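You operate a simulated robot arm through the tools that you are given. There is no shell and no other tool.

Carry out the task below with a simulated robot arm. There is one attempt and no reset: what you move stays moved.

TASK
Start the welder up and leave it ready, with the green lamp lit.
Fine: main switch on, pump on, press start, then put the key in and turn the key switch on.
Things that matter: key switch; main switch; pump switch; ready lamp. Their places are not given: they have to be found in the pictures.

The check looks at the end state, three seconds after you hand in, the way a careful person would. Anything else that was tipped, shoved, dropped, spilled or broken makes it a failure.

THE ROBOT
A 6-joint arm with a three-finger gripper, fixed in place. Base frame: the origin is on the floor under the middle of its stand, x ahead of it, y to its left, z up; the work surface is at about z = 0.9. Lengths are in m, angles in degrees, forces in N, time in s.
It reaches about 1.213 m from its shoulder. Its first joint turns from -166.0 to 166.0 degrees. Payload 4.89 kg.
The tool frame sits at the grasp point between the pads (the TCP): z along the fingers, y along the line on which they close. The tips reach 0.03 m beyond it. The gripper opens to 0.164 m; its body begins 0.125 m behind the TCP.
Orientation is that of the tool frame in the base frame, as a unit quaternion [x, y, z, w]. With the fingers straight down and closing along the base's y, the tool's x points along the base's -x, its y along +y and its z along -z.

THE INTERFACE
- The arm moves only by the tool servo_tool. Its argument "plan" is one flat list of numbers, 7 for each row, row after row: the turn, a rotation vector about the base's x, y, z in units of 8 degrees (1.0 is 8 degrees), then the shift along the base's x, y, z in units of 20 mm (1.0 is 20 mm), then the finger opening in m, from 0 to 0.164. In form: [ax, ay, az, dx, dy, dz, grip, ax, ay, az, dx, dy, dz, grip, ...]. A call has 1 to 20 rows; each row shifts and turns the commanded pose from where the row before left it. A call with a number of a shift or a turn outside -1 to 1 is refused whole. Each row takes 0.2 s and may step no farther than 0.05 m and 8.6 degrees from the row before; otherwise, or with a gripper value out of range, the whole call is refused. Where a pose cannot be reached the arm comes as near as it can. A force on the tool above 70 N (or 10 N above the force at the start of the call, whichever is more), or a blocked arm, ends the call early, and 0.2 s more pass. The fingers move at their own pace (about 0.108 m/s each) and stop on an object; they squeeze with about 27 N. The grip force told is the motor's: it shows also when the fingers shut on nothing. Time passes only in rows, and 0.2 s behind the last, so rows that do not move let the fingers close. It gives the time, the measured TCP pose, the force on the tool (base axes), the opening and the grip force at its end, in the units of the frame above (readings bear some noise), with the torque about the TCP (base axes, N m) and any sound that the robot's microphone picked up.
- Cameras (640 x 400 px; columns grow to the right, rows downward): "scene" is fixed at [0.0489, 0.5058, 1.5292]; the picture's right is [-0.29, -0.96, 0.00], its down [-0.45, 0.14, -0.88] and it looks along [0.84, -0.26, -0.47] (base axes); focal length 324 px, centre (320, 200). "wrist" rides on the gripper at [0.076, -0.002, -0.152] in the tool frame; the picture's right is [0.02, 1.00, 0.00], its down [-0.88, 0.02, -0.47] and it looks along [-0.47, 0.01, 0.88] (tool axes); focal length 247 px, centre (320, 200).
- grab_frame(camera): a new picture of that camera. It takes no simulated time.
- slide_trunk(by): moves the trunk up (or, below 0, down) by that many m; the arm rides with it, the base frame stays. It gives what a move gives, with no picture.
- probe_pixels(camera, pixels): for up to 12 pixels [column, row] of the newest picture of that camera ("zoom" is the newest enlarged one), the place [x, y, z] in the base frame of the surface seen there, good to about 0.003 m, but the place of the scene camera against the robot may be out by one fixed shift of up to 0.012 m in any direction. It takes no simulated time.
- inspect(camera, box): a new picture of the part [left, top, right, bottom] of that camera's present view, enlarged. It takes no simulated time.
- sign_off(): hands the job in; it is judged then, once.

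Unless the task says otherwise, let go and move clear before handing in.

The tools are called after "Request:" by a JSON object that holds its "fn" and its "kwargs". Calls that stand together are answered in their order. servo_tool: Moves the arm, as the interface text tells. Its arguments: {"type":"object","properties":{"plan":{"type":"array","items":{"type":"number"}}},"required":["plan"]} The other tools are called the same way: slide_trunk (by) moves the trunk up or down; grab_frame (camera) takes a picture; probe_pixels (camera, pixels) gives the place of the surface under pixels of a picture; inspect (camera, box) takes an enlarged picture of a part of a camera's view; sign_off () hands the job in.

At the start:

```text
time_s: 0.0
tool_pos: [0.5668, 0.276, 1.2546]
ee_rot: [0.0, 1.0, 0.0, 0.0]
contact_force: [0.6, -0.2, 0.1]
moment: [-0.03, -0.03, 0.05]
gripper_width: 0.1639
finger_force: 0.1
trunk travel left (down, up): [-0.175, 0.215]
```

scene: 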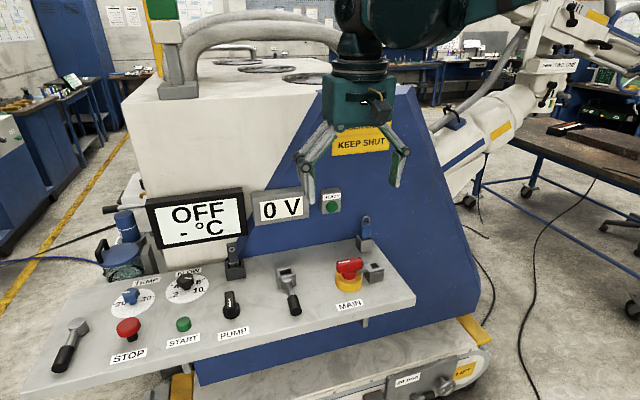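
wrist: 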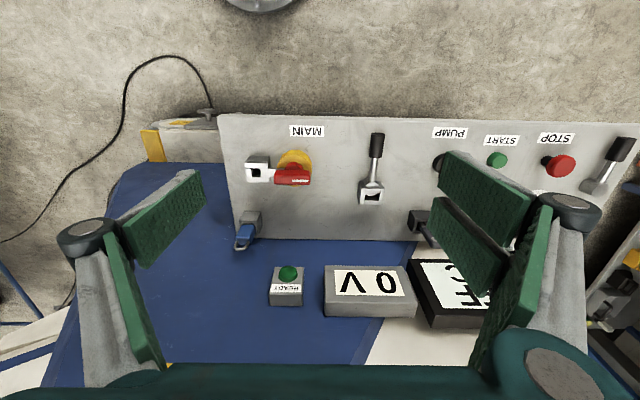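

The scene picture shows a welder console with a red MAIN switch (~350,270), PUMP knob (~231,305), START button (~183,324), STOP button (~128,328), dials, and a READY lamp (~331,203). I'll enlarge the relevant parts to understand them before moving.

Request:
{"fn": "inspect", "kwargs": {"camera": "scene", "box": [210, 180, 430, 330]}}

Request:
{"fn": "inspect", "kwargs": {"camera": "scene", "box": [30, 250, 260, 390]}}

Request:
{"fn": "inspect", "kwargs": {"camera": "wrist", "box": [210, 110, 430, 320]}}

Request:
{"fn": "inspect", "kwargs": {"camera": "wrist", "box": [400, 110, 640, 320]}}

```text
2.67 times, centred on (320, 255) of scene
```

zoom: 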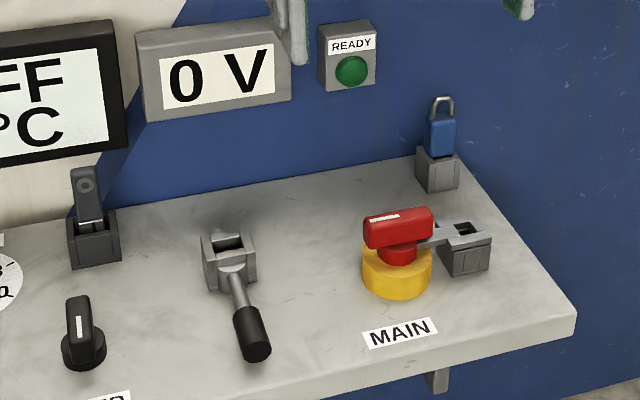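

```text
2.78 times, centred on (145, 320) of scene
```

zoom: 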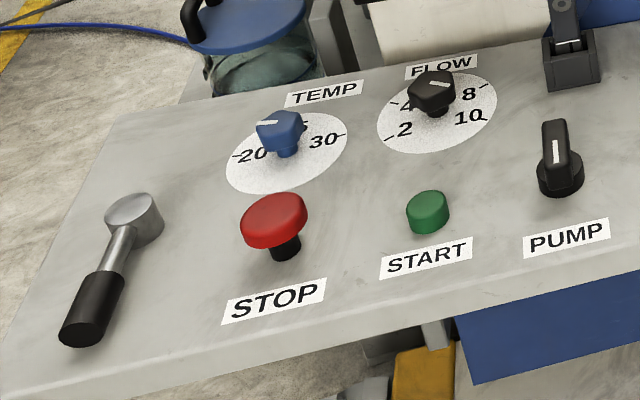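

```text
1.90 times, centred on (320, 215) of wrist
```

zoom: 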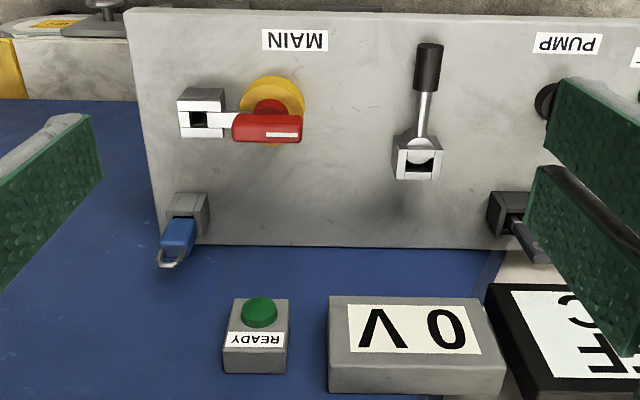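

```text
1.90 times, centred on (520, 215) of wrist
```

zoom: 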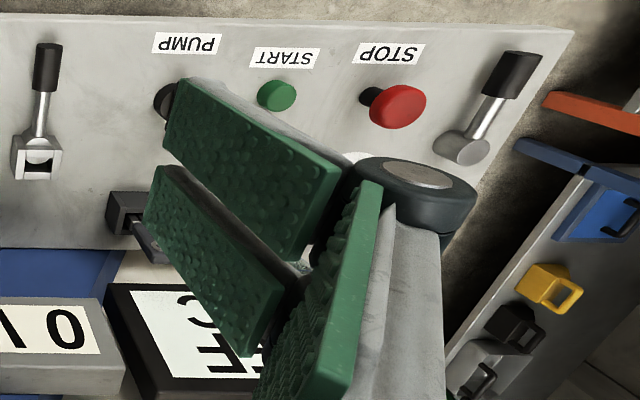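

The blue and dark tabs in small blocks at scene (365,235) and (233,260) look like keys/holders, and the item next to MAIN at (375,270) has a slot. I'll enlarge these more and also probe positions.

Request:
{"fn": "inspect", "kwargs": {"camera": "scene", "box": [330, 205, 400, 305]}}

Request:
{"fn": "inspect", "kwargs": {"camera": "scene", "box": [205, 225, 315, 325]}}

Request:
{"fn": "inspect", "kwargs": {"camera": "wrist", "box": [225, 130, 325, 260]}}

Request:
{"fn": "inspect", "kwargs": {"camera": "wrist", "box": [530, 130, 640, 260]}}

Request:
{"fn": "inspect", "kwargs": {"camera": "wrist", "box": [340, 120, 460, 260]}}

```text
4.00 times, centred on (365, 255) of scene
```

zoom: 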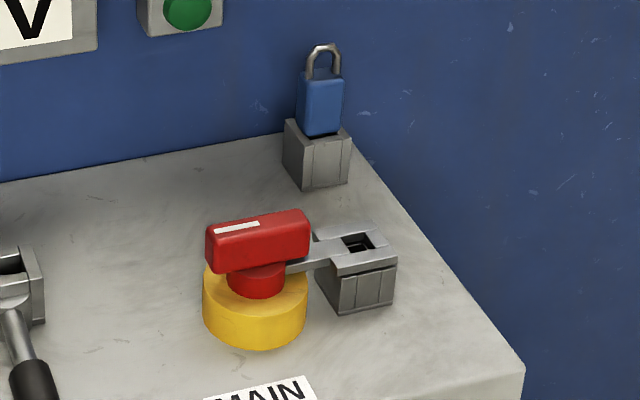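

```text
4.00 times, centred on (260, 275) of scene
```

zoom: 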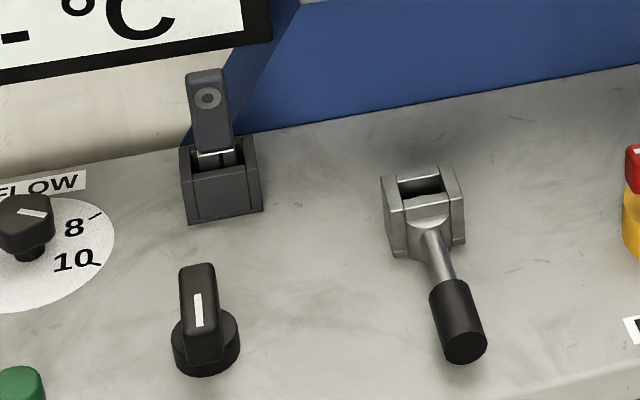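

```text
3.08 times, centred on (275, 195) of wrist
```

zoom: 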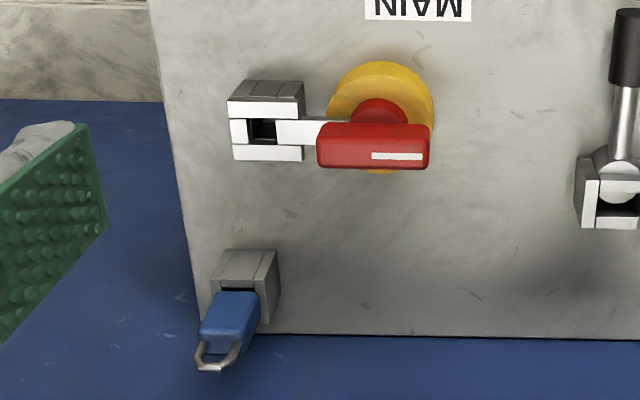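

```text
3.08 times, centred on (585, 195) of wrist
```

zoom: 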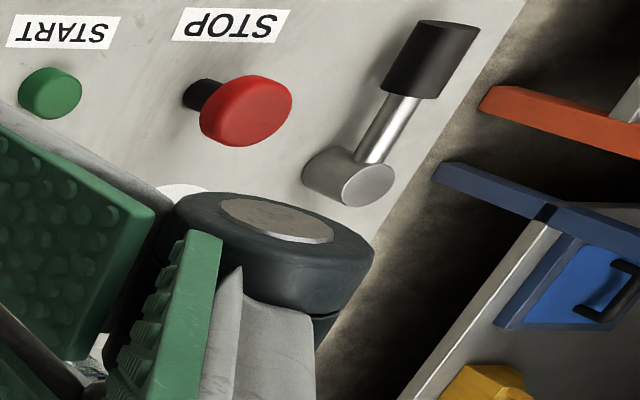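

```text
2.86 times, centred on (400, 190) of wrist
```

zoom: 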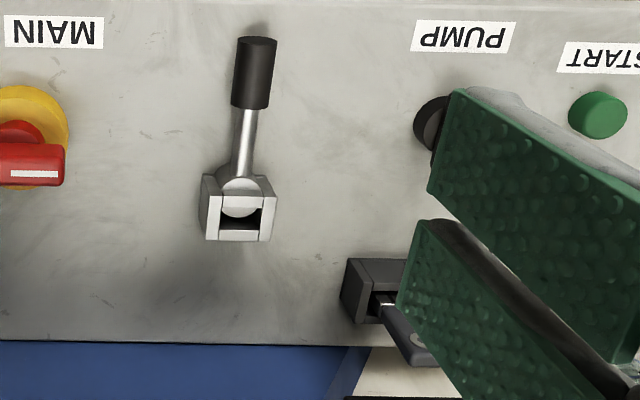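

The console's detail matters, so I'll probe the places of each part in the current pictures: MAIN handle (350,268), slot (377,270), blue tab (365,228), dark tab (234,250), lever (290,290), pump knob (231,300), start (183,324).

Request:
{"fn": "grab_frame", "kwargs": {"camera": "scene"}}

Request:
{"fn": "probe_pixels", "kwargs": {"camera": "scene", "pixels": [[350, 266], [348, 286], [376, 268], [366, 228], [366, 243], [233, 246], [235, 268], [284, 272], [294, 306], [230, 300], [183, 322], [128, 326]]}}

Request:
{"fn": "probe_pixels", "kwargs": {"camera": "scene", "pixels": [[330, 206], [132, 294], [186, 280], [78, 326], [66, 356], [320, 300], [260, 320], [100, 380], [410, 300], [365, 250], [200, 220], [280, 208]]}}

```text
taken
```

scene: 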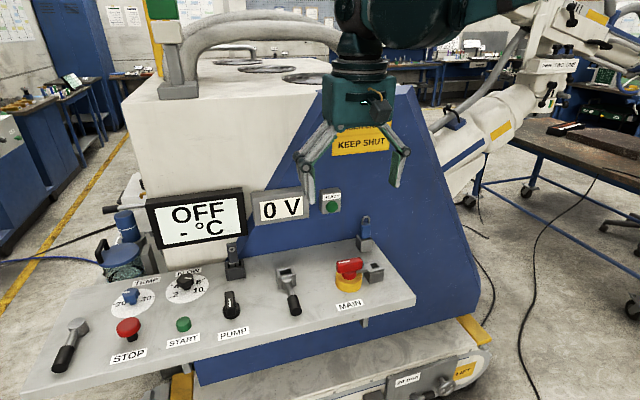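

```text
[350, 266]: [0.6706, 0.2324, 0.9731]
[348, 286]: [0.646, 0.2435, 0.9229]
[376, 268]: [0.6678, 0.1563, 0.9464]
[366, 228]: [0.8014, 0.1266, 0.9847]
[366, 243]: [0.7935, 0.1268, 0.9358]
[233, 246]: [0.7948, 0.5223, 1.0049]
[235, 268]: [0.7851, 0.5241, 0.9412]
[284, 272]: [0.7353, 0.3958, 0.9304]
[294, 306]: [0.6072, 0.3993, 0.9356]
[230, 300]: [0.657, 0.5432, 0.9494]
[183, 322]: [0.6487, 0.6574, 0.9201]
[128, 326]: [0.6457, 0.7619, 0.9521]
```

```text
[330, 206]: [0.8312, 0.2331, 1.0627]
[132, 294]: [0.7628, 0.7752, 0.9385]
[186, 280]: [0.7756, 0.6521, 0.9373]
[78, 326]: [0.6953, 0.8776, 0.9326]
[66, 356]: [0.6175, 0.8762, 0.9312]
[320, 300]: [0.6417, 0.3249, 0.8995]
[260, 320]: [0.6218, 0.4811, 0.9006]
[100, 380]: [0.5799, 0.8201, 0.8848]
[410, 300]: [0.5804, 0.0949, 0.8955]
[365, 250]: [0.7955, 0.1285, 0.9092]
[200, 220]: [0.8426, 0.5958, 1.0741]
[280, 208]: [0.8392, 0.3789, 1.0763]
```

Console top is at z≈0.90, with parts between x 0.60 and 0.84. I'm not yet sure which fixture is the key switch, so I'll enlarge the lower panel (415,380), the left lever (70,345) and the area around the READY lamp.

Request:
{"fn": "inspect", "kwargs": {"camera": "scene", "box": [340, 330, 500, 400]}}

Request:
{"fn": "inspect", "kwargs": {"camera": "scene", "box": [40, 300, 120, 390]}}

Request:
{"fn": "inspect", "kwargs": {"camera": "scene", "box": [140, 170, 400, 270]}}

Request:
{"fn": "inspect", "kwargs": {"camera": "scene", "box": [80, 180, 180, 300]}}

```text
4.00 times, centred on (420, 365) of scene
```

zoom: 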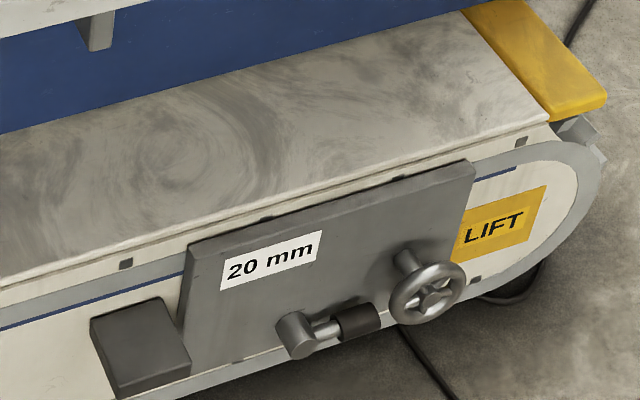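

```text
4.44 times, centred on (80, 345) of scene
```

zoom: 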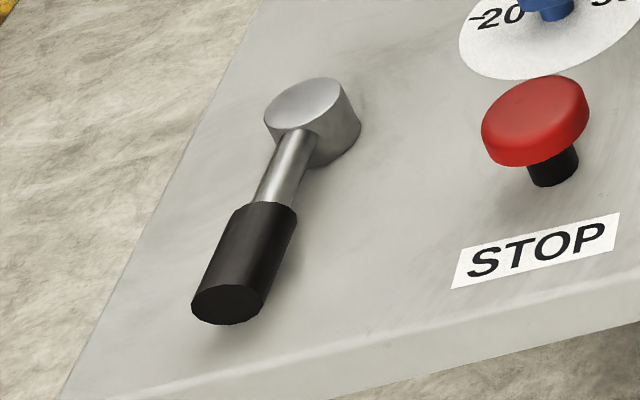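

```text
2.46 times, centred on (270, 220) of scene
```

zoom: 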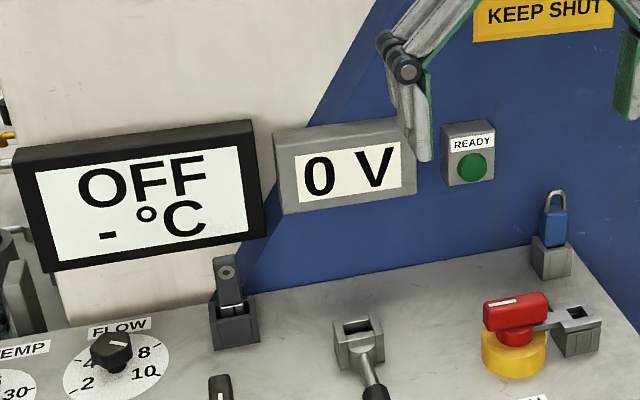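

```text
3.33 times, centred on (130, 240) of scene
```

zoom: 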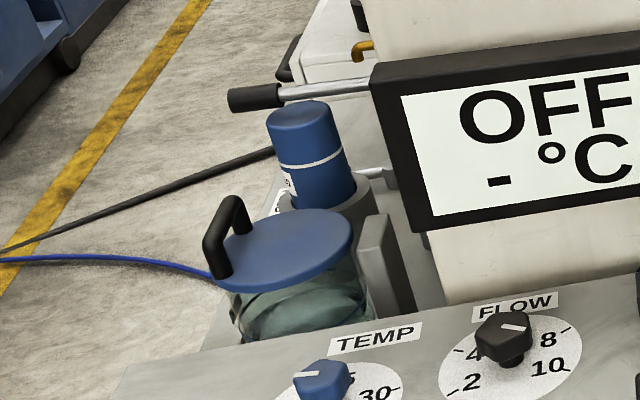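

No fixture is labelled "key"; the candidates are the lever block with a square hole (284,272) and the dark tab in its block (234,255). I'll move the wrist camera closer, well above the console, for a better look.

Request:
{"fn": "servo_tool", "kwargs": {"plan": [0, 0, 0, 0.2, 0.9, -0.9, 0.164, 0, 0, 0, 0.2, 0.9, -0.9, 0.164, 0, 0, 0, 0.2, 0.9, -0.9, 0.164, 0, 0, 0, 0.2, 0.9, -0.9, 0.164, 0, 0, 0, 0.2, 0.9, -0.9, 0.164, 0, 0, 0, 0.2, 0.9, -0.9, 0.164, 0, 0, 0, 0.2, 0.9, -0.6, 0.164, 0, 0, 0, 0, 0, 0, 0.164]}}

Request:
{"fn": "grab_frame", "kwargs": {"camera": "wrist"}}

Request:
{"fn": "inspect", "kwargs": {"camera": "wrist", "box": [220, 80, 420, 280]}}

```text
time_s: 1.8
tool_pos: [0.5964, 0.4019, 1.1323]
ee_rot: [0.0, 1.0, -0.001, 0.001]
contact_force: [-0.6, 0.2, 0.1]
moment: [-0.03, 0.02, 0.01]
gripper_width: 0.164
finger_force: 0.1
trunk travel left (down, up): [-0.175, 0.215]
```

```text
taken
```

wrist: 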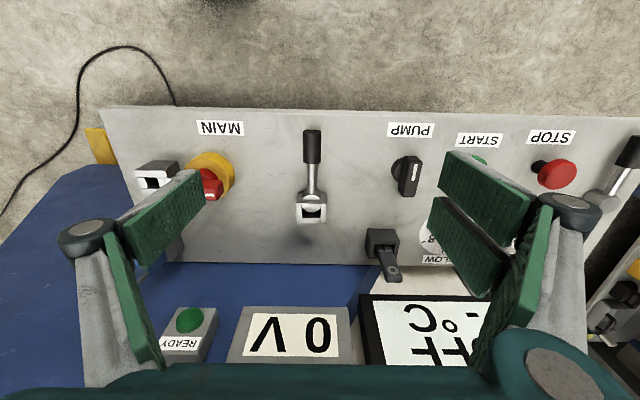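

```text
2.00 times, centred on (320, 180) of wrist
```

zoom: 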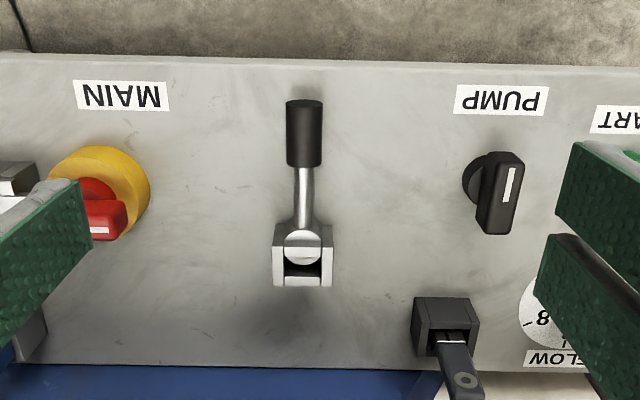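

The lever hub (300,245 in the zoom) carries a square pocket behind it that may take the key. I'll go closer over that lever for a clear look, staying above everything.

Request:
{"fn": "servo_tool", "kwargs": {"plan": [0, 0, 0, 0.8, 0, -0.6, 0.164, 0, 0, 0, 0.8, 0, -0.6, 0.164, 0, 0, 0, 0.8, 0, -0.6, 0.164, 0, 0, 0, 0.8, 0, -0.6, 0.164, 0, 0, 0, 0, 0, 0, 0.164]}}

Request:
{"fn": "grab_frame", "kwargs": {"camera": "wrist"}}

Request:
{"fn": "inspect", "kwargs": {"camera": "wrist", "box": [250, 80, 370, 230]}}

Request:
{"fn": "inspect", "kwargs": {"camera": "wrist", "box": [350, 120, 470, 280]}}

```text
time_s: 3.0
tool_pos: [0.6591, 0.4039, 1.0845]
ee_rot: [-0.001, 1.0, 0.0, -0.001]
contact_force: [0.1, 0.2, -0.4]
moment: [-0.05, 0.01, 0.0]
gripper_width: 0.1639
finger_force: 0.1
trunk travel left (down, up): [-0.175, 0.215]
```

```text
taken
```

wrist: 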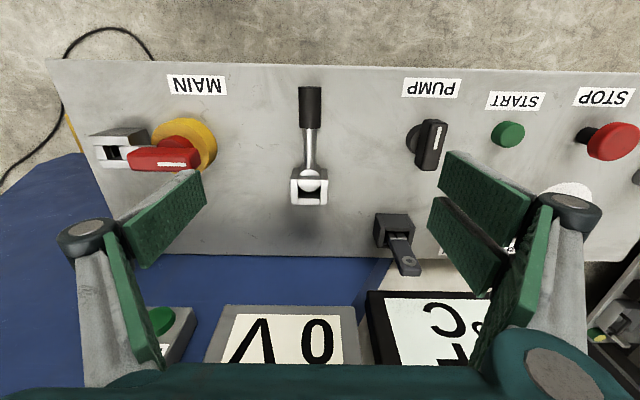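

```text
2.67 times, centred on (310, 155) of wrist
```

zoom: 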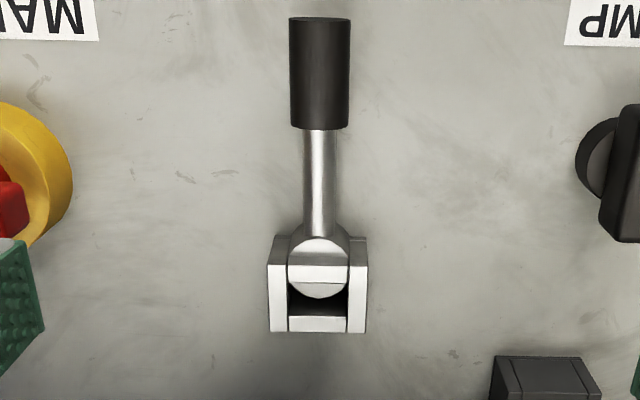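

```text
2.50 times, centred on (410, 200) of wrist
```

zoom: 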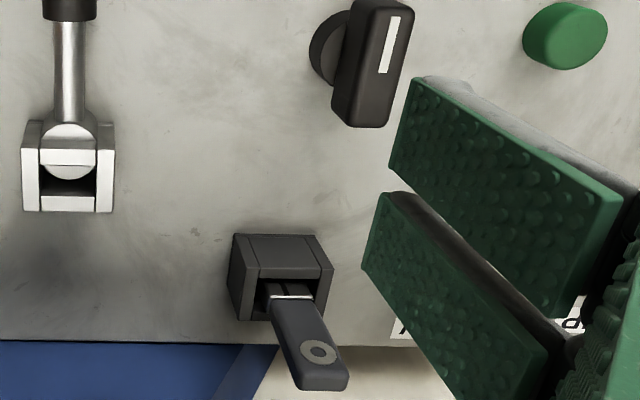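

The wrist view now clearly shows the lever (310,150), pump knob (430,145), start (508,133) and the dark key in its block (405,240). I'll probe these through the wrist camera, since it doesn't carry the scene camera's shift.

Request:
{"fn": "probe_pixels", "kwargs": {"camera": "wrist", "pixels": [[310, 108], [311, 150], [310, 178], [309, 201], [433, 135], [428, 160], [415, 138], [508, 133], [392, 222], [402, 237], [408, 262], [410, 271]]}}

Request:
{"fn": "probe_pixels", "kwargs": {"camera": "wrist", "pixels": [[150, 158], [175, 158], [194, 136], [185, 122], [112, 153], [125, 136], [320, 230], [297, 180], [323, 180], [294, 201], [325, 201], [378, 234]]}}

Request:
{"fn": "inspect", "kwargs": {"camera": "wrist", "box": [80, 70, 240, 190]}}

```text
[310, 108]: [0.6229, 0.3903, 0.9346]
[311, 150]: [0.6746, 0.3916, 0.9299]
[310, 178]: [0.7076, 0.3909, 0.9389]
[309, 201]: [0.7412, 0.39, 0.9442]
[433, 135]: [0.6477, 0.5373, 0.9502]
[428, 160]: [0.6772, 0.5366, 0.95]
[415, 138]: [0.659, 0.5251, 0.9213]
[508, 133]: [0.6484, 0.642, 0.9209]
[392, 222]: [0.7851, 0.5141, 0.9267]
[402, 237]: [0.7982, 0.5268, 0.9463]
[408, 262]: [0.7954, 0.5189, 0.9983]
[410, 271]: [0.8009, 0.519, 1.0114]
```

```text
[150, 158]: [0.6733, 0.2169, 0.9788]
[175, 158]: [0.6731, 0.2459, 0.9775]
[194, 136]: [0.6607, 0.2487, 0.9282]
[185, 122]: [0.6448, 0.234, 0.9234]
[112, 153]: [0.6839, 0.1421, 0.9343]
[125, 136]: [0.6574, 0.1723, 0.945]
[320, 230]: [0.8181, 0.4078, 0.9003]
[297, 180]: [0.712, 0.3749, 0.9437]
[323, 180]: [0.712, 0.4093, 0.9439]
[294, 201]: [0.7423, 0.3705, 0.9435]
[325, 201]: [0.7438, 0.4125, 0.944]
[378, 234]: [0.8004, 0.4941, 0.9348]
```

```text
3.33 times, centred on (160, 130) of wrist
```

zoom: 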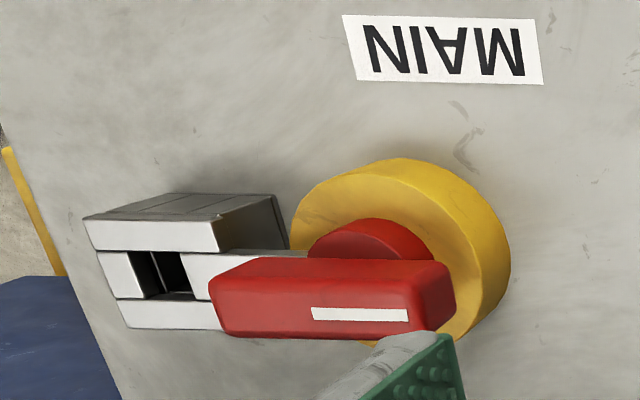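

MAIN's handle top is at about (0.673, 0.23, 0.978) lying along y, with its white mark toward +y. I'll move over MAIN to measure it precisely before gripping.

Request:
{"fn": "servo_tool", "kwargs": {"plan": [0, 0, 0, 0, -1, 0.5, 0.164, 0, 0, 0, 0, -1, 0.5, 0.164, 0, 0, 0, 0, -1, 0.3, 0.164, 0, 0, 0, 0, -1, 0, 0.164, 0, 0, 0, 0, -1, 0, 0.164, 0, 0, 0, 0, -1, 0, 0.164, 0, 0, 0, 0, -1, 0, 0.164, 0, 0, 0, 0, -1, 0, 0.164, 0, 0, 0, 0, 0, 0, 0.164]}}

Request:
{"fn": "grab_frame", "kwargs": {"camera": "wrist"}}

Request:
{"fn": "inspect", "kwargs": {"camera": "wrist", "box": [220, 100, 380, 220]}}

```text
time_s: 5.0
tool_pos: [0.6594, 0.2413, 1.1144]
ee_rot: [0.0, 1.0, 0.0, 0.0]
contact_force: [0.1, 0.4, -0.4]
moment: [0.03, -0.03, 0.0]
gripper_width: 0.164
finger_force: 0.0
trunk travel left (down, up): [-0.175, 0.215]
```

```text
taken
```

wrist: 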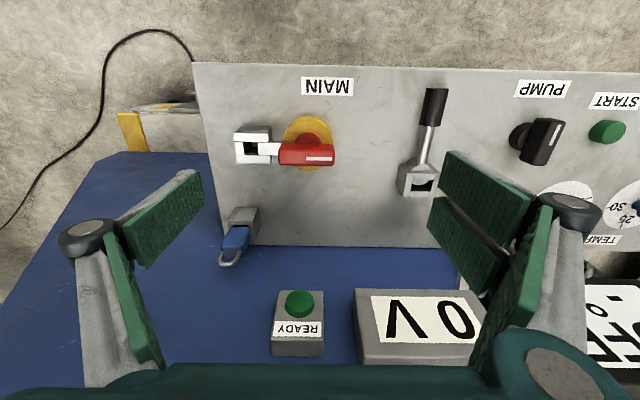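

```text
3.33 times, centred on (300, 160) of wrist
```

zoom: 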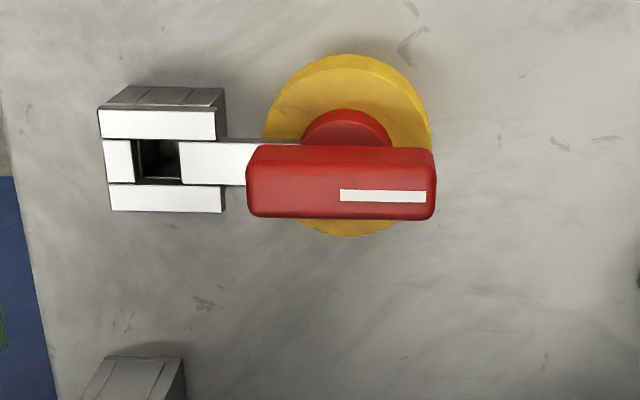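

Now I have a clean overhead view of MAIN. I'll probe the handle's ends and hub in this zoom.

Request:
{"fn": "probe_pixels", "kwargs": {"camera": "zoom", "pixels": [[256, 195], [425, 185], [340, 160], [340, 210], [345, 128], [350, 70], [275, 110], [420, 110], [160, 125], [160, 197], [220, 160], [158, 160]]}}

```text
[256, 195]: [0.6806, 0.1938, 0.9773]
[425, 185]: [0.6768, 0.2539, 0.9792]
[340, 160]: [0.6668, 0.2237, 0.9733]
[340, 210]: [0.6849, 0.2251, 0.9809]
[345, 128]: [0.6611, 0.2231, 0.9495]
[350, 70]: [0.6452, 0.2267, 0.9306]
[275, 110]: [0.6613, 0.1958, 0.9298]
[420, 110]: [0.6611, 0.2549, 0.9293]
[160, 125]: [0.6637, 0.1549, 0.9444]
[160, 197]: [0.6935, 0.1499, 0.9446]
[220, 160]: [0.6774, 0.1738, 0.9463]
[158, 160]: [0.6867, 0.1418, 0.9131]
```

MAIN's handle is centred at about (0.677, 0.225), top z 0.979, 0.02 thick, 0.068 long along y. I'll turn the tool +90° about vertical so the fingers close along x, staying high, and narrow the opening.

Request:
{"fn": "servo_tool", "kwargs": {"plan": [0, 0, 1, 0.076, -0.071, 0, 0.1, 0, 0, 1, 0.076, -0.071, 0, 0.1, 0, 0, 1, 0.076, -0.071, 0, 0.1, 0, 0, 1, 0.076, -0.071, 0, 0.1, 0, 0, 1, 0.076, -0.071, 0, 0.1, 0, 0, 1, 0.076, -0.071, 0, 0.1, 0, 0, 1, 0.076, -0.071, 0, 0.1, 0, 0, 1, 0.076, -0.071, 0, 0.1, 0, 0, 1, 0.076, -0.071, 0, 0.1, 0, 0, 1, 0.076, -0.071, 0, 0.1, 0, 0, 1, 0.076, -0.071, 0, 0.1, 0, 0, 0.25, 0.076, -0.071, 0, 0.1, 0, 0, 0, 0, 0, 0, 0.1]}}

Request:
{"fn": "grab_frame", "kwargs": {"camera": "wrist"}}

Request:
{"fn": "grab_frame", "kwargs": {"camera": "scene"}}

```text
time_s: 7.8
tool_pos: [0.6774, 0.226, 1.1112]
ee_rot: [0.707, -0.707, 0.0, 0.0]
contact_force: [0.1, 0.3, -0.4]
moment: [0.03, 0.04, -0.02]
gripper_width: 0.0999
finger_force: 0.0
trunk travel left (down, up): [-0.175, 0.215]
```

```text
taken
```

wrist: 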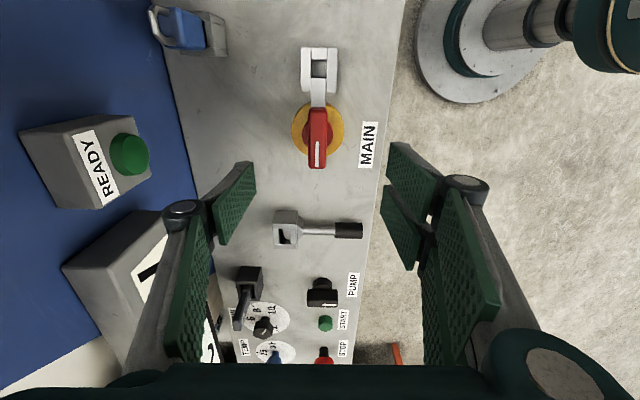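

```text
taken
```

scene: 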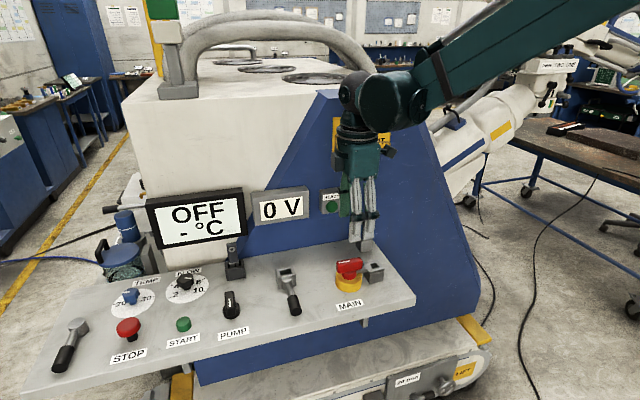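

The tool is aligned with the handle column (~318 in the wrist view) and nothing stands in the way of the fingers. I'll descend so the tips end around z≈0.953, beside the handle, then close.

Request:
{"fn": "servo_tool", "kwargs": {"plan": [0, 0, 0, 0, 0, -1, 0.08, 0, 0, 0, 0, 0, -1, 0.08, 0, 0, 0, 0, 0, -1, 0.08, 0, 0, 0, 0, 0, -1, 0.08, 0, 0, 0, 0, 0, -1, 0.08, 0, 0, 0, 0, 0, -1, 0.08, 0, 0, 0, 0, 0, -0.4, 0.08, 0, 0, 0, 0, 0, 0, 0.08]}}

Request:
{"fn": "grab_frame", "kwargs": {"camera": "wrist"}}

Request:
{"fn": "inspect", "kwargs": {"camera": "scene", "box": [290, 140, 430, 310]}}

```text
time_s: 9.6
tool_pos: [0.6785, 0.227, 0.9842]
ee_rot: [0.707, -0.707, 0.0, 0.0]
contact_force: [0.0, 0.1, 0.4]
moment: [-0.03, 0.05, -0.02]
gripper_width: 0.0801
finger_force: 0.1
trunk travel left (down, up): [-0.175, 0.215]
```

```text
taken
```

wrist: 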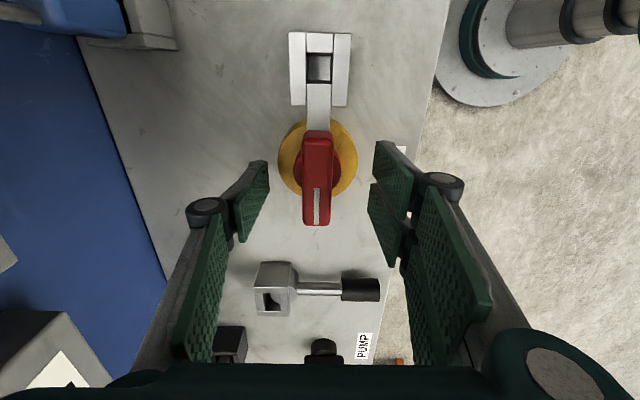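

```text
2.35 times, centred on (360, 225) of scene
```

zoom: 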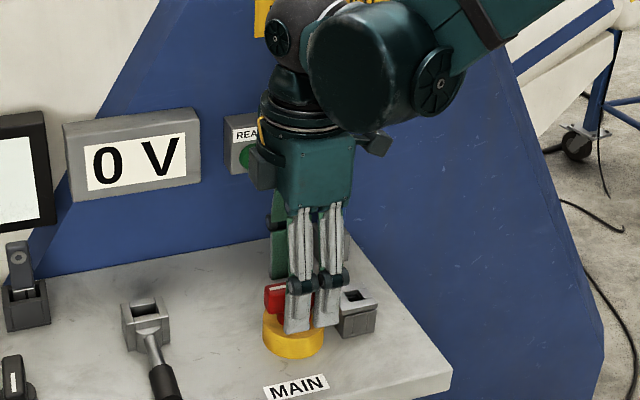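

The handle sits between the pads, but it appears slightly toward −y of the TCP. I'll probe its ends to centre on the axis precisely.

Request:
{"fn": "probe_pixels", "kwargs": {"camera": "wrist", "pixels": [[318, 140], [317, 180], [316, 218], [308, 180], [328, 180], [280, 158], [355, 158], [318, 132], [317, 224], [285, 170], [350, 170], [318, 100]]}}

Request:
{"fn": "inspect", "kwargs": {"camera": "wrist", "box": [240, 90, 400, 240]}}

```text
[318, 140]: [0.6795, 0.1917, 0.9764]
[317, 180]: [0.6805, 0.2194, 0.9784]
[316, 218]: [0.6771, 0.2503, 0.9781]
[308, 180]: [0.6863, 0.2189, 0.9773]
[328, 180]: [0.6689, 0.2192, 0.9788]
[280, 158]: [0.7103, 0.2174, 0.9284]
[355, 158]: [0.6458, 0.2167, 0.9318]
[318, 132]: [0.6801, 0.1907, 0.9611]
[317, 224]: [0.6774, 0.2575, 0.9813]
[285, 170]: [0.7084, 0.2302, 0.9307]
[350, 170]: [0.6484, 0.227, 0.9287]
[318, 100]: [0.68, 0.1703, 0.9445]
```

```text
2.67 times, centred on (320, 165) of wrist
```

zoom: 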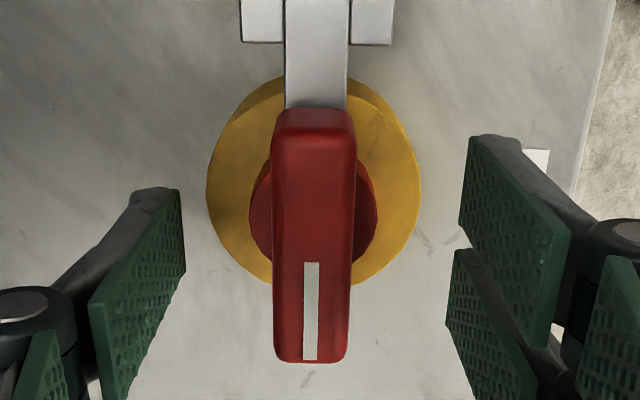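

Handle centre is (0.678, 0.2235), matching the TCP within a few mm. I'll close on it.

Request:
{"fn": "servo_tool", "kwargs": {"plan": [0, 0, 0, 0, -0.07, 0, 0.0, 0, 0, 0, 0, 0, 0, 0.0, 0, 0, 0, 0, 0, 0, 0.0, 0, 0, 0, 0, 0, 0, 0.0]}}

Request:
{"fn": "grab_frame", "kwargs": {"camera": "wrist"}}

```text
time_s: 10.6
tool_pos: [0.6803, 0.2246, 0.9847]
ee_rot: [-0.707, 0.707, -0.001, 0.001]
contact_force: [46.9, 3.2, 13.1]
moment: [-0.03, -1.41, 0.0]
gripper_width: 0.022
finger_force: 45.2
trunk travel left (down, up): [-0.175, 0.215]
```

```text
taken
```

wrist: 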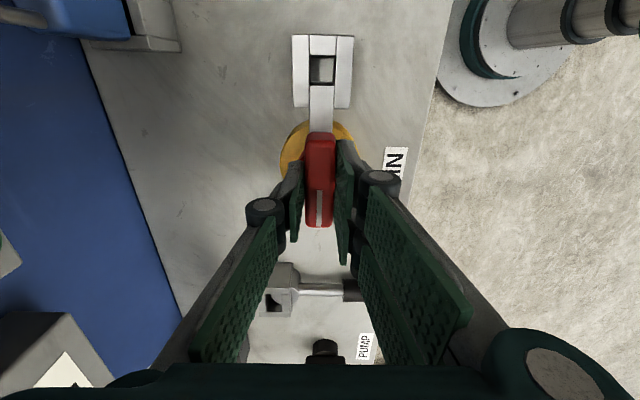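

Gripped at 0.022 m, but there's a 47 N side load in +x: the handle's centre is a few mm further +x than commanded. I'll shift +3 mm to relieve it.

Request:
{"fn": "servo_tool", "kwargs": {"plan": [0, 0, 0, 0.1, 0, 0, 0.0, 0, 0, 0, 0.05, 0, 0, 0.0]}}

```text
time_s: 11.2
tool_pos: [0.6791, 0.2235, 0.9851]
ee_rot: [0.708, -0.706, 0.0, 0.0]
contact_force: [23.5, 1.9, 30.0]
moment: [0.07, -0.68, -0.02]
gripper_width: 0.0217
finger_force: 44.6
trunk travel left (down, up): [-0.175, 0.215]
```

Side load halved. Another +3 mm in x and a touch up to relax the vertical load.

Request:
{"fn": "servo_tool", "kwargs": {"plan": [0, 0, 0, 0.1, 0, 0.05, 0.0, 0, 0, 0, 0.05, 0, 0.05, 0.0]}}

```text
time_s: 11.8
tool_pos: [0.6797, 0.2251, 0.9854]
ee_rot: [0.708, -0.706, -0.001, 0.001]
contact_force: [-39.8, -0.8, -31.1]
moment: [0.52, 0.93, -0.08]
gripper_width: 0.0218
finger_force: 45.3
trunk travel left (down, up): [-0.175, 0.215]
```

Overshot a bit; I'll step back about 1.5 mm in x and 1 mm in z.

Request:
{"fn": "servo_tool", "kwargs": {"plan": [0, 0, 0, -0.08, 0, -0.05, 0.0, 0, 0, 0, 0, 0, 0, 0.0]}}

```text
time_s: 12.4
tool_pos: [0.6782, 0.2242, 0.9858]
ee_rot: [0.707, -0.707, 0.0, 0.0]
contact_force: [-50.4, 0.7, -33.6]
moment: [0.02, 1.17, -0.06]
gripper_width: 0.022
finger_force: 45.6
trunk travel left (down, up): [-0.175, 0.215]
```

The readings didn't follow simply; I'll hold still for a moment and re-read.

Request:
{"fn": "servo_tool", "kwargs": {"plan": [0, 0, 0, 0, 0, 0, 0.0, 0, 0, 0, 0, 0, 0, 0.0, 0, 0, 0, 0, 0, 0, 0.0]}}

```text
time_s: 13.2
tool_pos: [0.6791, 0.2249, 0.9859]
ee_rot: [0.708, -0.707, 0.0, 0.0]
contact_force: [-60.3, 1.5, -33.3]
moment: [0.17, 1.34, -0.01]
gripper_width: 0.0219
finger_force: 45.8
trunk travel left (down, up): [-0.175, 0.215]
```

The force drifts up as the servo keeps chasing the commanded point (I commanded about 0.6815, handle centre is ~0.679). I'll step back 2.4 mm and slightly down.

Request:
{"fn": "servo_tool", "kwargs": {"plan": [0, 0, 0, -0.12, 0, -0.03, 0.0, 0, 0, 0, 0, 0, 0, 0.0, 0, 0, 0, 0, 0, 0, 0.0]}}

```text
time_s: 14.0
tool_pos: [0.6801, 0.2244, 0.9868]
ee_rot: [0.707, -0.707, 0.0, -0.001]
contact_force: [-19.4, -0.5, 1.1]
moment: [-1.22, 0.53, 0.0]
gripper_width: 0.0218
finger_force: 45.0
trunk travel left (down, up): [-0.175, 0.215]
```

Load is now modest (−19 N in x, ~0 in z). I'll try turning clockwise (−z) 16° and read the torque.

Request:
{"fn": "servo_tool", "kwargs": {"plan": [0, 0, -0.5, -0.02, 0, 0, 0.0, 0, 0, -0.5, 0, 0, 0, 0.0, 0, 0, -0.5, 0, 0, 0, 0.0, 0, 0, -0.5, 0, 0, 0, 0.0]}}

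Request:
{"fn": "grab_frame", "kwargs": {"camera": "wrist"}}

```text
time_s: 15.0
tool_pos: [0.6793, 0.2246, 0.9856]
ee_rot: [-0.602, 0.799, 0.0, 0.001]
contact_force: [13.1, 2.1, 36.3]
moment: [0.11, -0.38, 0.03]
gripper_width: 0.0217
finger_force: 45.4
trunk travel left (down, up): [-0.175, 0.215]
```

```text
taken
```

wrist: 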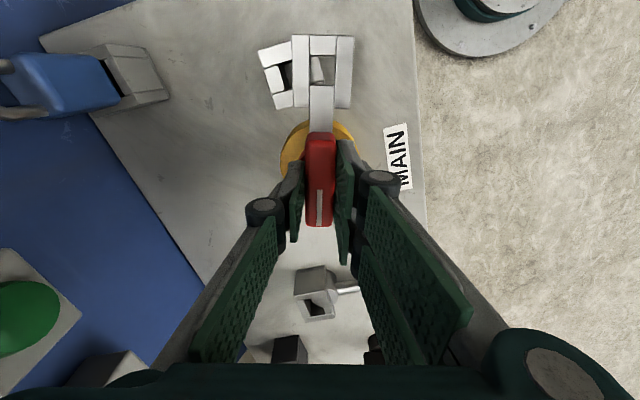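

The handle turned freely with the tool, and its hasp frame moved off the block. I'll keep turning clockwise.

Request:
{"fn": "servo_tool", "kwargs": {"plan": [0, 0, -0.8, 0, 0, 0.025, 0.0, 0, 0, -0.8, 0, 0, 0.025, 0.0, 0, 0, -0.8, 0, 0, 0, 0.0, 0, 0, -0.8, 0, 0, 0, 0.0, 0, 0, -0.8, 0, 0, 0, 0.0]}}

Request:
{"fn": "grab_frame", "kwargs": {"camera": "wrist"}}

```text
time_s: 16.2
tool_pos: [0.6789, 0.2245, 0.9859]
ee_rot: [-0.358, 0.934, 0.0, 0.001]
contact_force: [18.0, 18.8, 19.4]
moment: [0.98, -1.04, 0.01]
gripper_width: 0.0216
finger_force: 45.4
trunk travel left (down, up): [-0.175, 0.215]
```

```text
taken
```

wrist: 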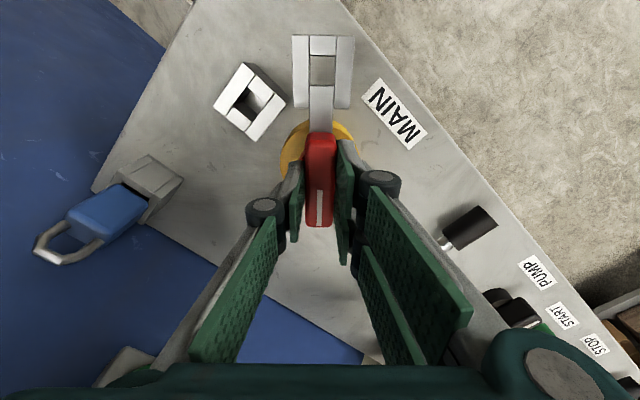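

Halfway (48°) with almost no resisting torque; continuing to 90°.

Request:
{"fn": "servo_tool", "kwargs": {"plan": [0, 0, -0.8, 0, 0, 0, 0.0, 0, 0, -0.8, 0, 0, 0, 0.0, 0, 0, -0.8, 0, 0, 0, 0.0, 0, 0, -0.8, 0, 0, 0, 0.0, 0, 0, -0.8, 0, 0, 0, 0.0, 0, 0, -0.6, 0, 0, 0, 0.0, 0, 0, -0.65, 0, 0, 0, 0.0]}}

Request:
{"fn": "grab_frame", "kwargs": {"camera": "wrist"}}

Request:
{"fn": "grab_frame", "kwargs": {"camera": "scene"}}

```text
time_s: 17.8
tool_pos: [0.6785, 0.2263, 0.9854]
ee_rot: [0.001, 1.0, 0.0, 0.0]
contact_force: [13.3, 31.2, 0.3]
moment: [0.86, -0.55, 0.05]
gripper_width: 0.022
finger_force: 45.2
trunk travel left (down, up): [-0.175, 0.215]
```

```text
taken
```

wrist: 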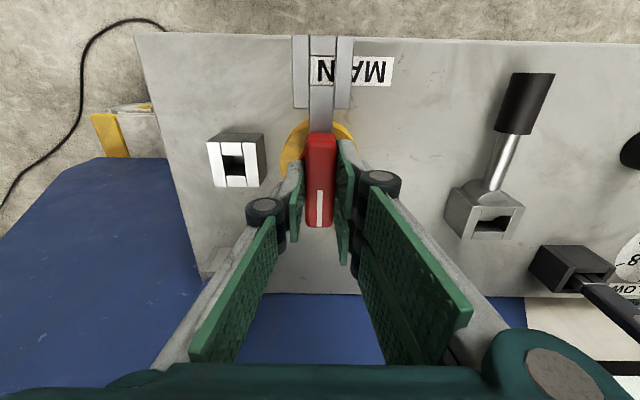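

```text
taken
```

scene: 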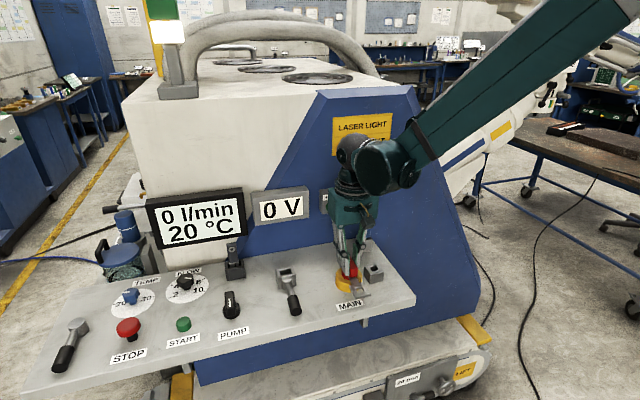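

MAIN is on: the display now reads "0 l/min 20 °C". I'll release and lift straight up.

Request:
{"fn": "servo_tool", "kwargs": {"plan": [0, 0, 0, 0, 0, 0, 0.06, 0, 0, 0, 0, 0, 0, 0.06, 0, 0, 0, 0, 0, 0, 0.06, 0, 0, 0, 0, 0, 0.8, 0.06, 0, 0, 0, 0, 0, 1, 0.06, 0, 0, 0, 0, 0, 1, 0.06, 0, 0, 0, 0, 0, 1, 0.06, 0, 0, 0, 0, 0, 1, 0.06, 0, 0, 0, 0, 0, 0, 0.06]}}

Request:
{"fn": "grab_frame", "kwargs": {"camera": "wrist"}}

Request:
{"fn": "grab_frame", "kwargs": {"camera": "scene"}}

```text
time_s: 19.8
tool_pos: [0.6788, 0.2234, 1.0809]
ee_rot: [0.0, 1.0, 0.0, 0.0]
contact_force: [0.0, -0.1, -0.2]
moment: [-0.01, -0.06, -0.01]
gripper_width: 0.06
finger_force: 0.0
trunk travel left (down, up): [-0.175, 0.215]
```

```text
taken
```

wrist: 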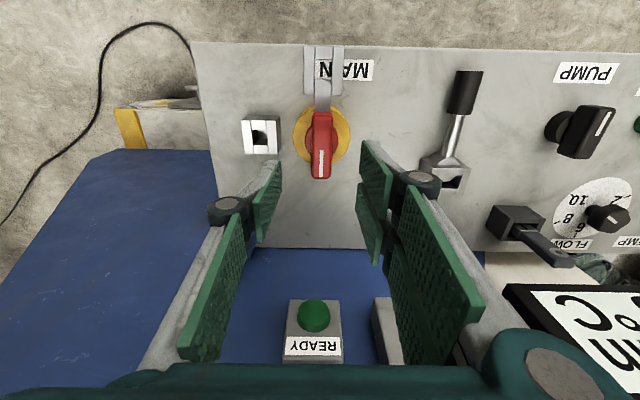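

```text
taken
```

scene: 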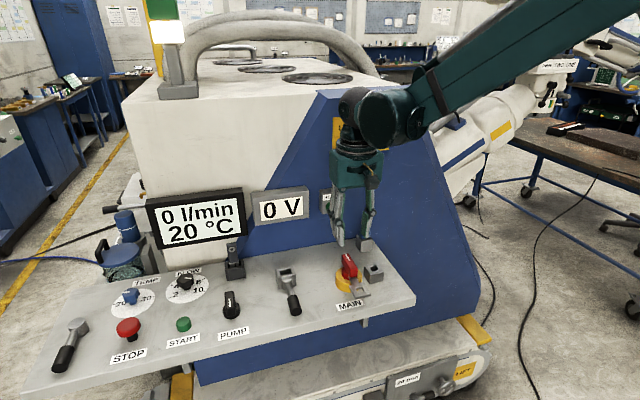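

MAIN stays on with its mark now pointing away (+x). Next I'll move over the PUMP knob.

Request:
{"fn": "servo_tool", "kwargs": {"plan": [0, 0, 0, -0.05, 1, 0.2, 0.1, 0, 0, 0, -0.05, 1, 0.2, 0.1, 0, 0, 0, -0.05, 1, 0.2, 0.1, 0, 0, 0, -0.05, 1, 0.2, 0.1, 0, 0, 0, -0.05, 1, 0.2, 0.1, 0, 0, 0, -0.05, 1, 0.2, 0.1, 0, 0, 0, -0.05, 1, 0.2, 0.1, 0, 0, 0, -0.05, 1, 0.2, 0.1, 0, 0, 0, -0.05, 1, 0.2, 0.1, 0, 0, 0, -0.05, 1, 0.2, 0.1, 0, 0, 0, -0.05, 1, 0, 0.1, 0, 0, 0, -0.05, 1, 0, 0.1, 0, 0, 0, -0.05, 1, 0, 0.1, 0, 0, 0, -0.05, 1, 0, 0.1, 0, 0, 0, -0.05, 1, 0, 0.1, 0, 0, 0, 0, 0.5, 0, 0.1, 0, 0, 0, 0, 0, 0, 0.1]}}

Request:
{"fn": "grab_frame", "kwargs": {"camera": "wrist"}}

Request:
{"fn": "inspect", "kwargs": {"camera": "wrist", "box": [240, 90, 400, 220]}}

Request:
{"fn": "grab_frame", "kwargs": {"camera": "scene"}}

```text
time_s: 23.4
tool_pos: [0.6632, 0.5333, 1.1227]
ee_rot: [0.0, 1.0, 0.0, -0.001]
contact_force: [-0.7, 0.1, -1.0]
moment: [-0.05, 0.03, 0.02]
gripper_width: 0.1
finger_force: 0.1
trunk travel left (down, up): [-0.175, 0.215]
```

```text
taken
```

wrist: 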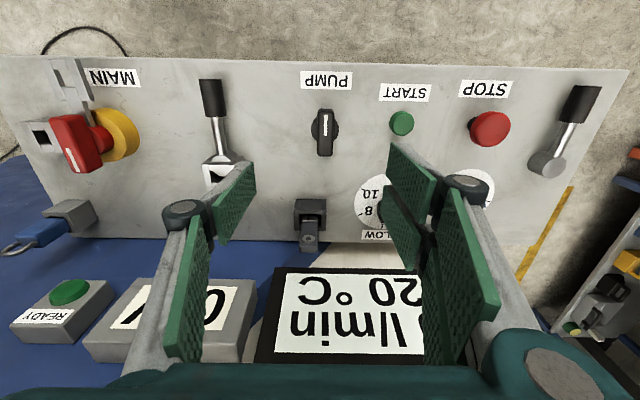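

```text
3.08 times, centred on (320, 155) of wrist
```

zoom: 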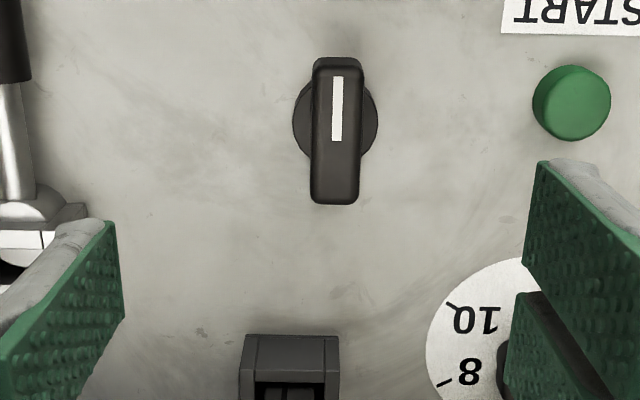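

```text
taken
```

scene: 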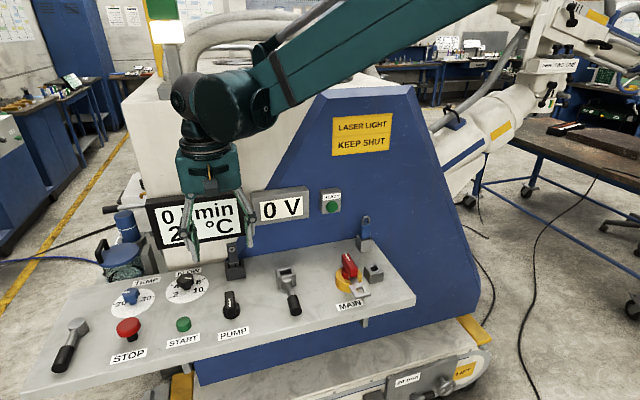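

The pump knob's white mark points toward −x. I'll probe the knob's corners.

Request:
{"fn": "probe_pixels", "kwargs": {"camera": "zoom", "pixels": [[336, 72], [335, 195], [318, 130], [356, 130], [336, 130], [370, 115], [302, 115], [570, 100], [336, 62], [600, 100], [545, 100], [570, 75]]}}

```text
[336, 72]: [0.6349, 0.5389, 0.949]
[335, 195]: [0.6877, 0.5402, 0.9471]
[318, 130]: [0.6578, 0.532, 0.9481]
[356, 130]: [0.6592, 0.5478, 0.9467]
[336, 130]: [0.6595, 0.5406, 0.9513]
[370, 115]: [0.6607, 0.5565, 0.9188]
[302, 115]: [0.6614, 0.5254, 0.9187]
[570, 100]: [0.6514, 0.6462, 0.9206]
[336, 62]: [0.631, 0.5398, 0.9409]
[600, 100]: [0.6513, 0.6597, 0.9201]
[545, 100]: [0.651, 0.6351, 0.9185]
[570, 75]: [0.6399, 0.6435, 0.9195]
```

Pump bar: centre (0.661, 0.540), 0.018 wide in y, top z 0.949. I'll descend with the fingers straddling it in y (tips at ~0.927).

Request:
{"fn": "servo_tool", "kwargs": {"plan": [0, 0, 0, -0.13, 0.32, -1, 0.07, 0, 0, 0, 0, 0, -1, 0.07, 0, 0, 0, 0, 0, -1, 0.07, 0, 0, 0, 0, 0, -1, 0.07, 0, 0, 0, 0, 0, -1, 0.07, 0, 0, 0, 0, 0, -1, 0.07, 0, 0, 0, 0, 0, -1, 0.07, 0, 0, 0, 0, 0, -1, 0.07, 0, 0, 0, 0, 0, -0.25, 0.07, 0, 0, 0, 0, 0, 0, 0.07]}}

Request:
{"fn": "grab_frame", "kwargs": {"camera": "wrist"}}

Request:
{"fn": "inspect", "kwargs": {"camera": "wrist", "box": [240, 120, 400, 240]}}

```text
time_s: 25.6
tool_pos: [0.6595, 0.5406, 0.9554]
ee_rot: [0.0, 1.0, 0.0, 0.0]
contact_force: [0.0, 0.1, -0.7]
moment: [-0.04, 0.01, 0.01]
gripper_width: 0.0701
finger_force: 0.1
trunk travel left (down, up): [-0.175, 0.215]
```

```text
taken
```

wrist: 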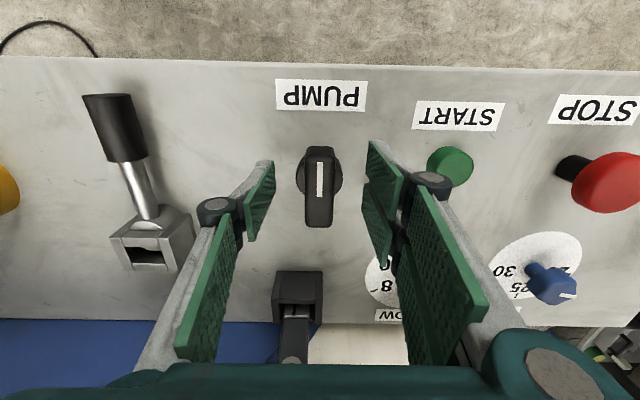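

```text
3.33 times, centred on (320, 180) of wrist
```

zoom: 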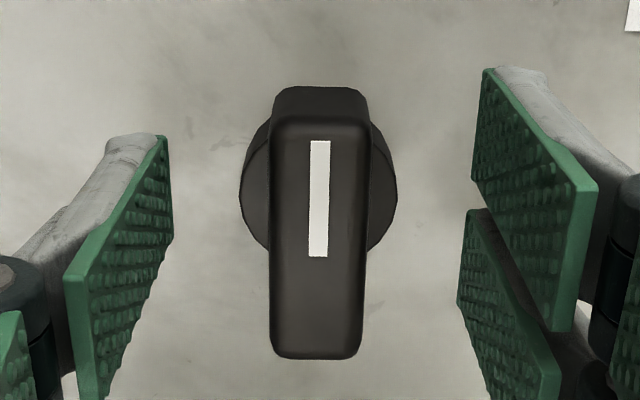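

The knob is centred between the pads (column ~319). Closing on it.

Request:
{"fn": "servo_tool", "kwargs": {"plan": [0, 0, 0, 0, 0, 0, 0.0, 0, 0, 0, 0, 0, 0, 0.0, 0, 0, 0, 0, 0, 0, 0.0]}}

```text
time_s: 26.4
tool_pos: [0.6579, 0.5405, 0.9562]
ee_rot: [0.0, 1.0, 0.0, 0.0]
contact_force: [-1.3, -4.8, -4.0]
moment: [-0.15, -0.22, -0.03]
gripper_width: 0.0219
finger_force: 45.7
trunk travel left (down, up): [-0.175, 0.215]
```

Well centred (forces under 5 N). I'll try turning clockwise in small steps and read the torque.

Request:
{"fn": "servo_tool", "kwargs": {"plan": [0, 0, -0.5, 0, 0, 0, 0.0, 0, 0, -0.5, 0, 0, 0, 0.0, 0, 0, 0, 0, 0, 0, 0.0]}}

Request:
{"fn": "inspect", "kwargs": {"camera": "wrist", "box": [220, 60, 420, 240]}}

```text
time_s: 27.2
tool_pos: [0.6599, 0.5419, 0.9552]
ee_rot: [0.07, 0.998, -0.001, 0.0]
contact_force: [-19.2, -2.2, -19.8]
moment: [-0.13, 0.01, 0.04]
gripper_width: 0.0218
finger_force: 45.0
trunk travel left (down, up): [-0.175, 0.215]
```

```text
2.22 times, centred on (320, 150) of wrist
```

zoom: 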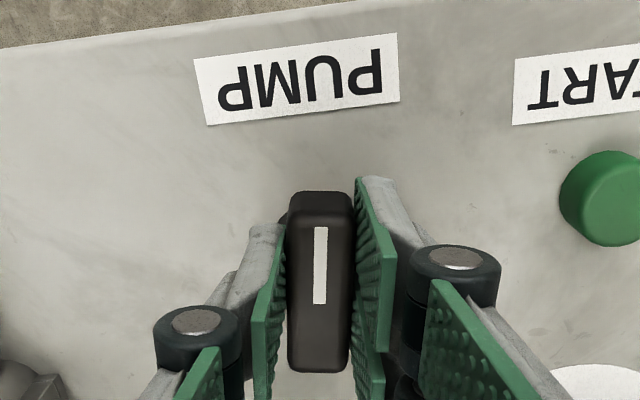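

It turns with little resistance. I'll continue clockwise to about 45° and check.

Request:
{"fn": "servo_tool", "kwargs": {"plan": [0, 0, -0.7, 0, 0, 0, 0.0, 0, 0, -0.7, 0, 0, 0, 0.0, 0, 0, -0.7, 0, 0, 0, 0.0, 0, 0, -0.7, 0, 0, 0, 0.0, 0, 0, -0.7, 0, 0, 0, 0.0, 0, 0, -0.7, 0, 0, 0, 0.0]}}

Request:
{"fn": "inspect", "kwargs": {"camera": "scene", "box": [100, 160, 380, 340]}}

Request:
{"fn": "grab_frame", "kwargs": {"camera": "wrist"}}

```text
time_s: 28.6
tool_pos: [0.6601, 0.5434, 0.9558]
ee_rot: [0.356, 0.935, 0.0, 0.001]
contact_force: [-1.0, 44.5, -11.2]
moment: [1.49, 0.37, 0.18]
gripper_width: 0.022
finger_force: 45.0
trunk travel left (down, up): [-0.175, 0.215]
```

```text
2.22 times, centred on (240, 250) of scene
```

zoom: 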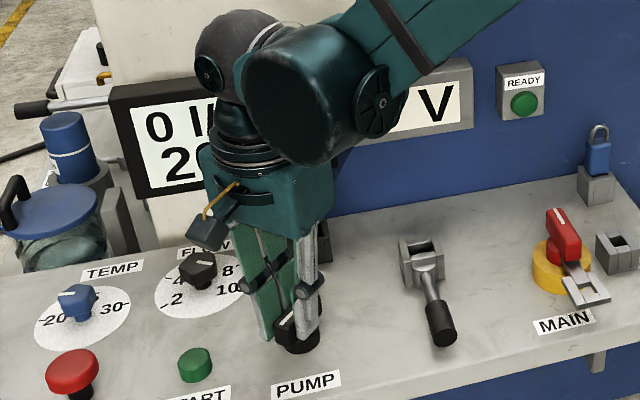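

```text
taken
```

wrist: 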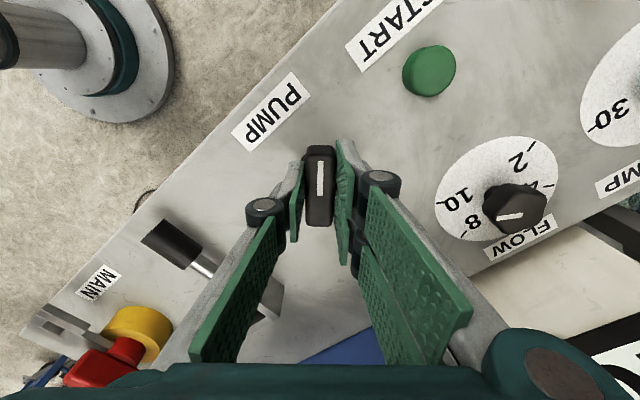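

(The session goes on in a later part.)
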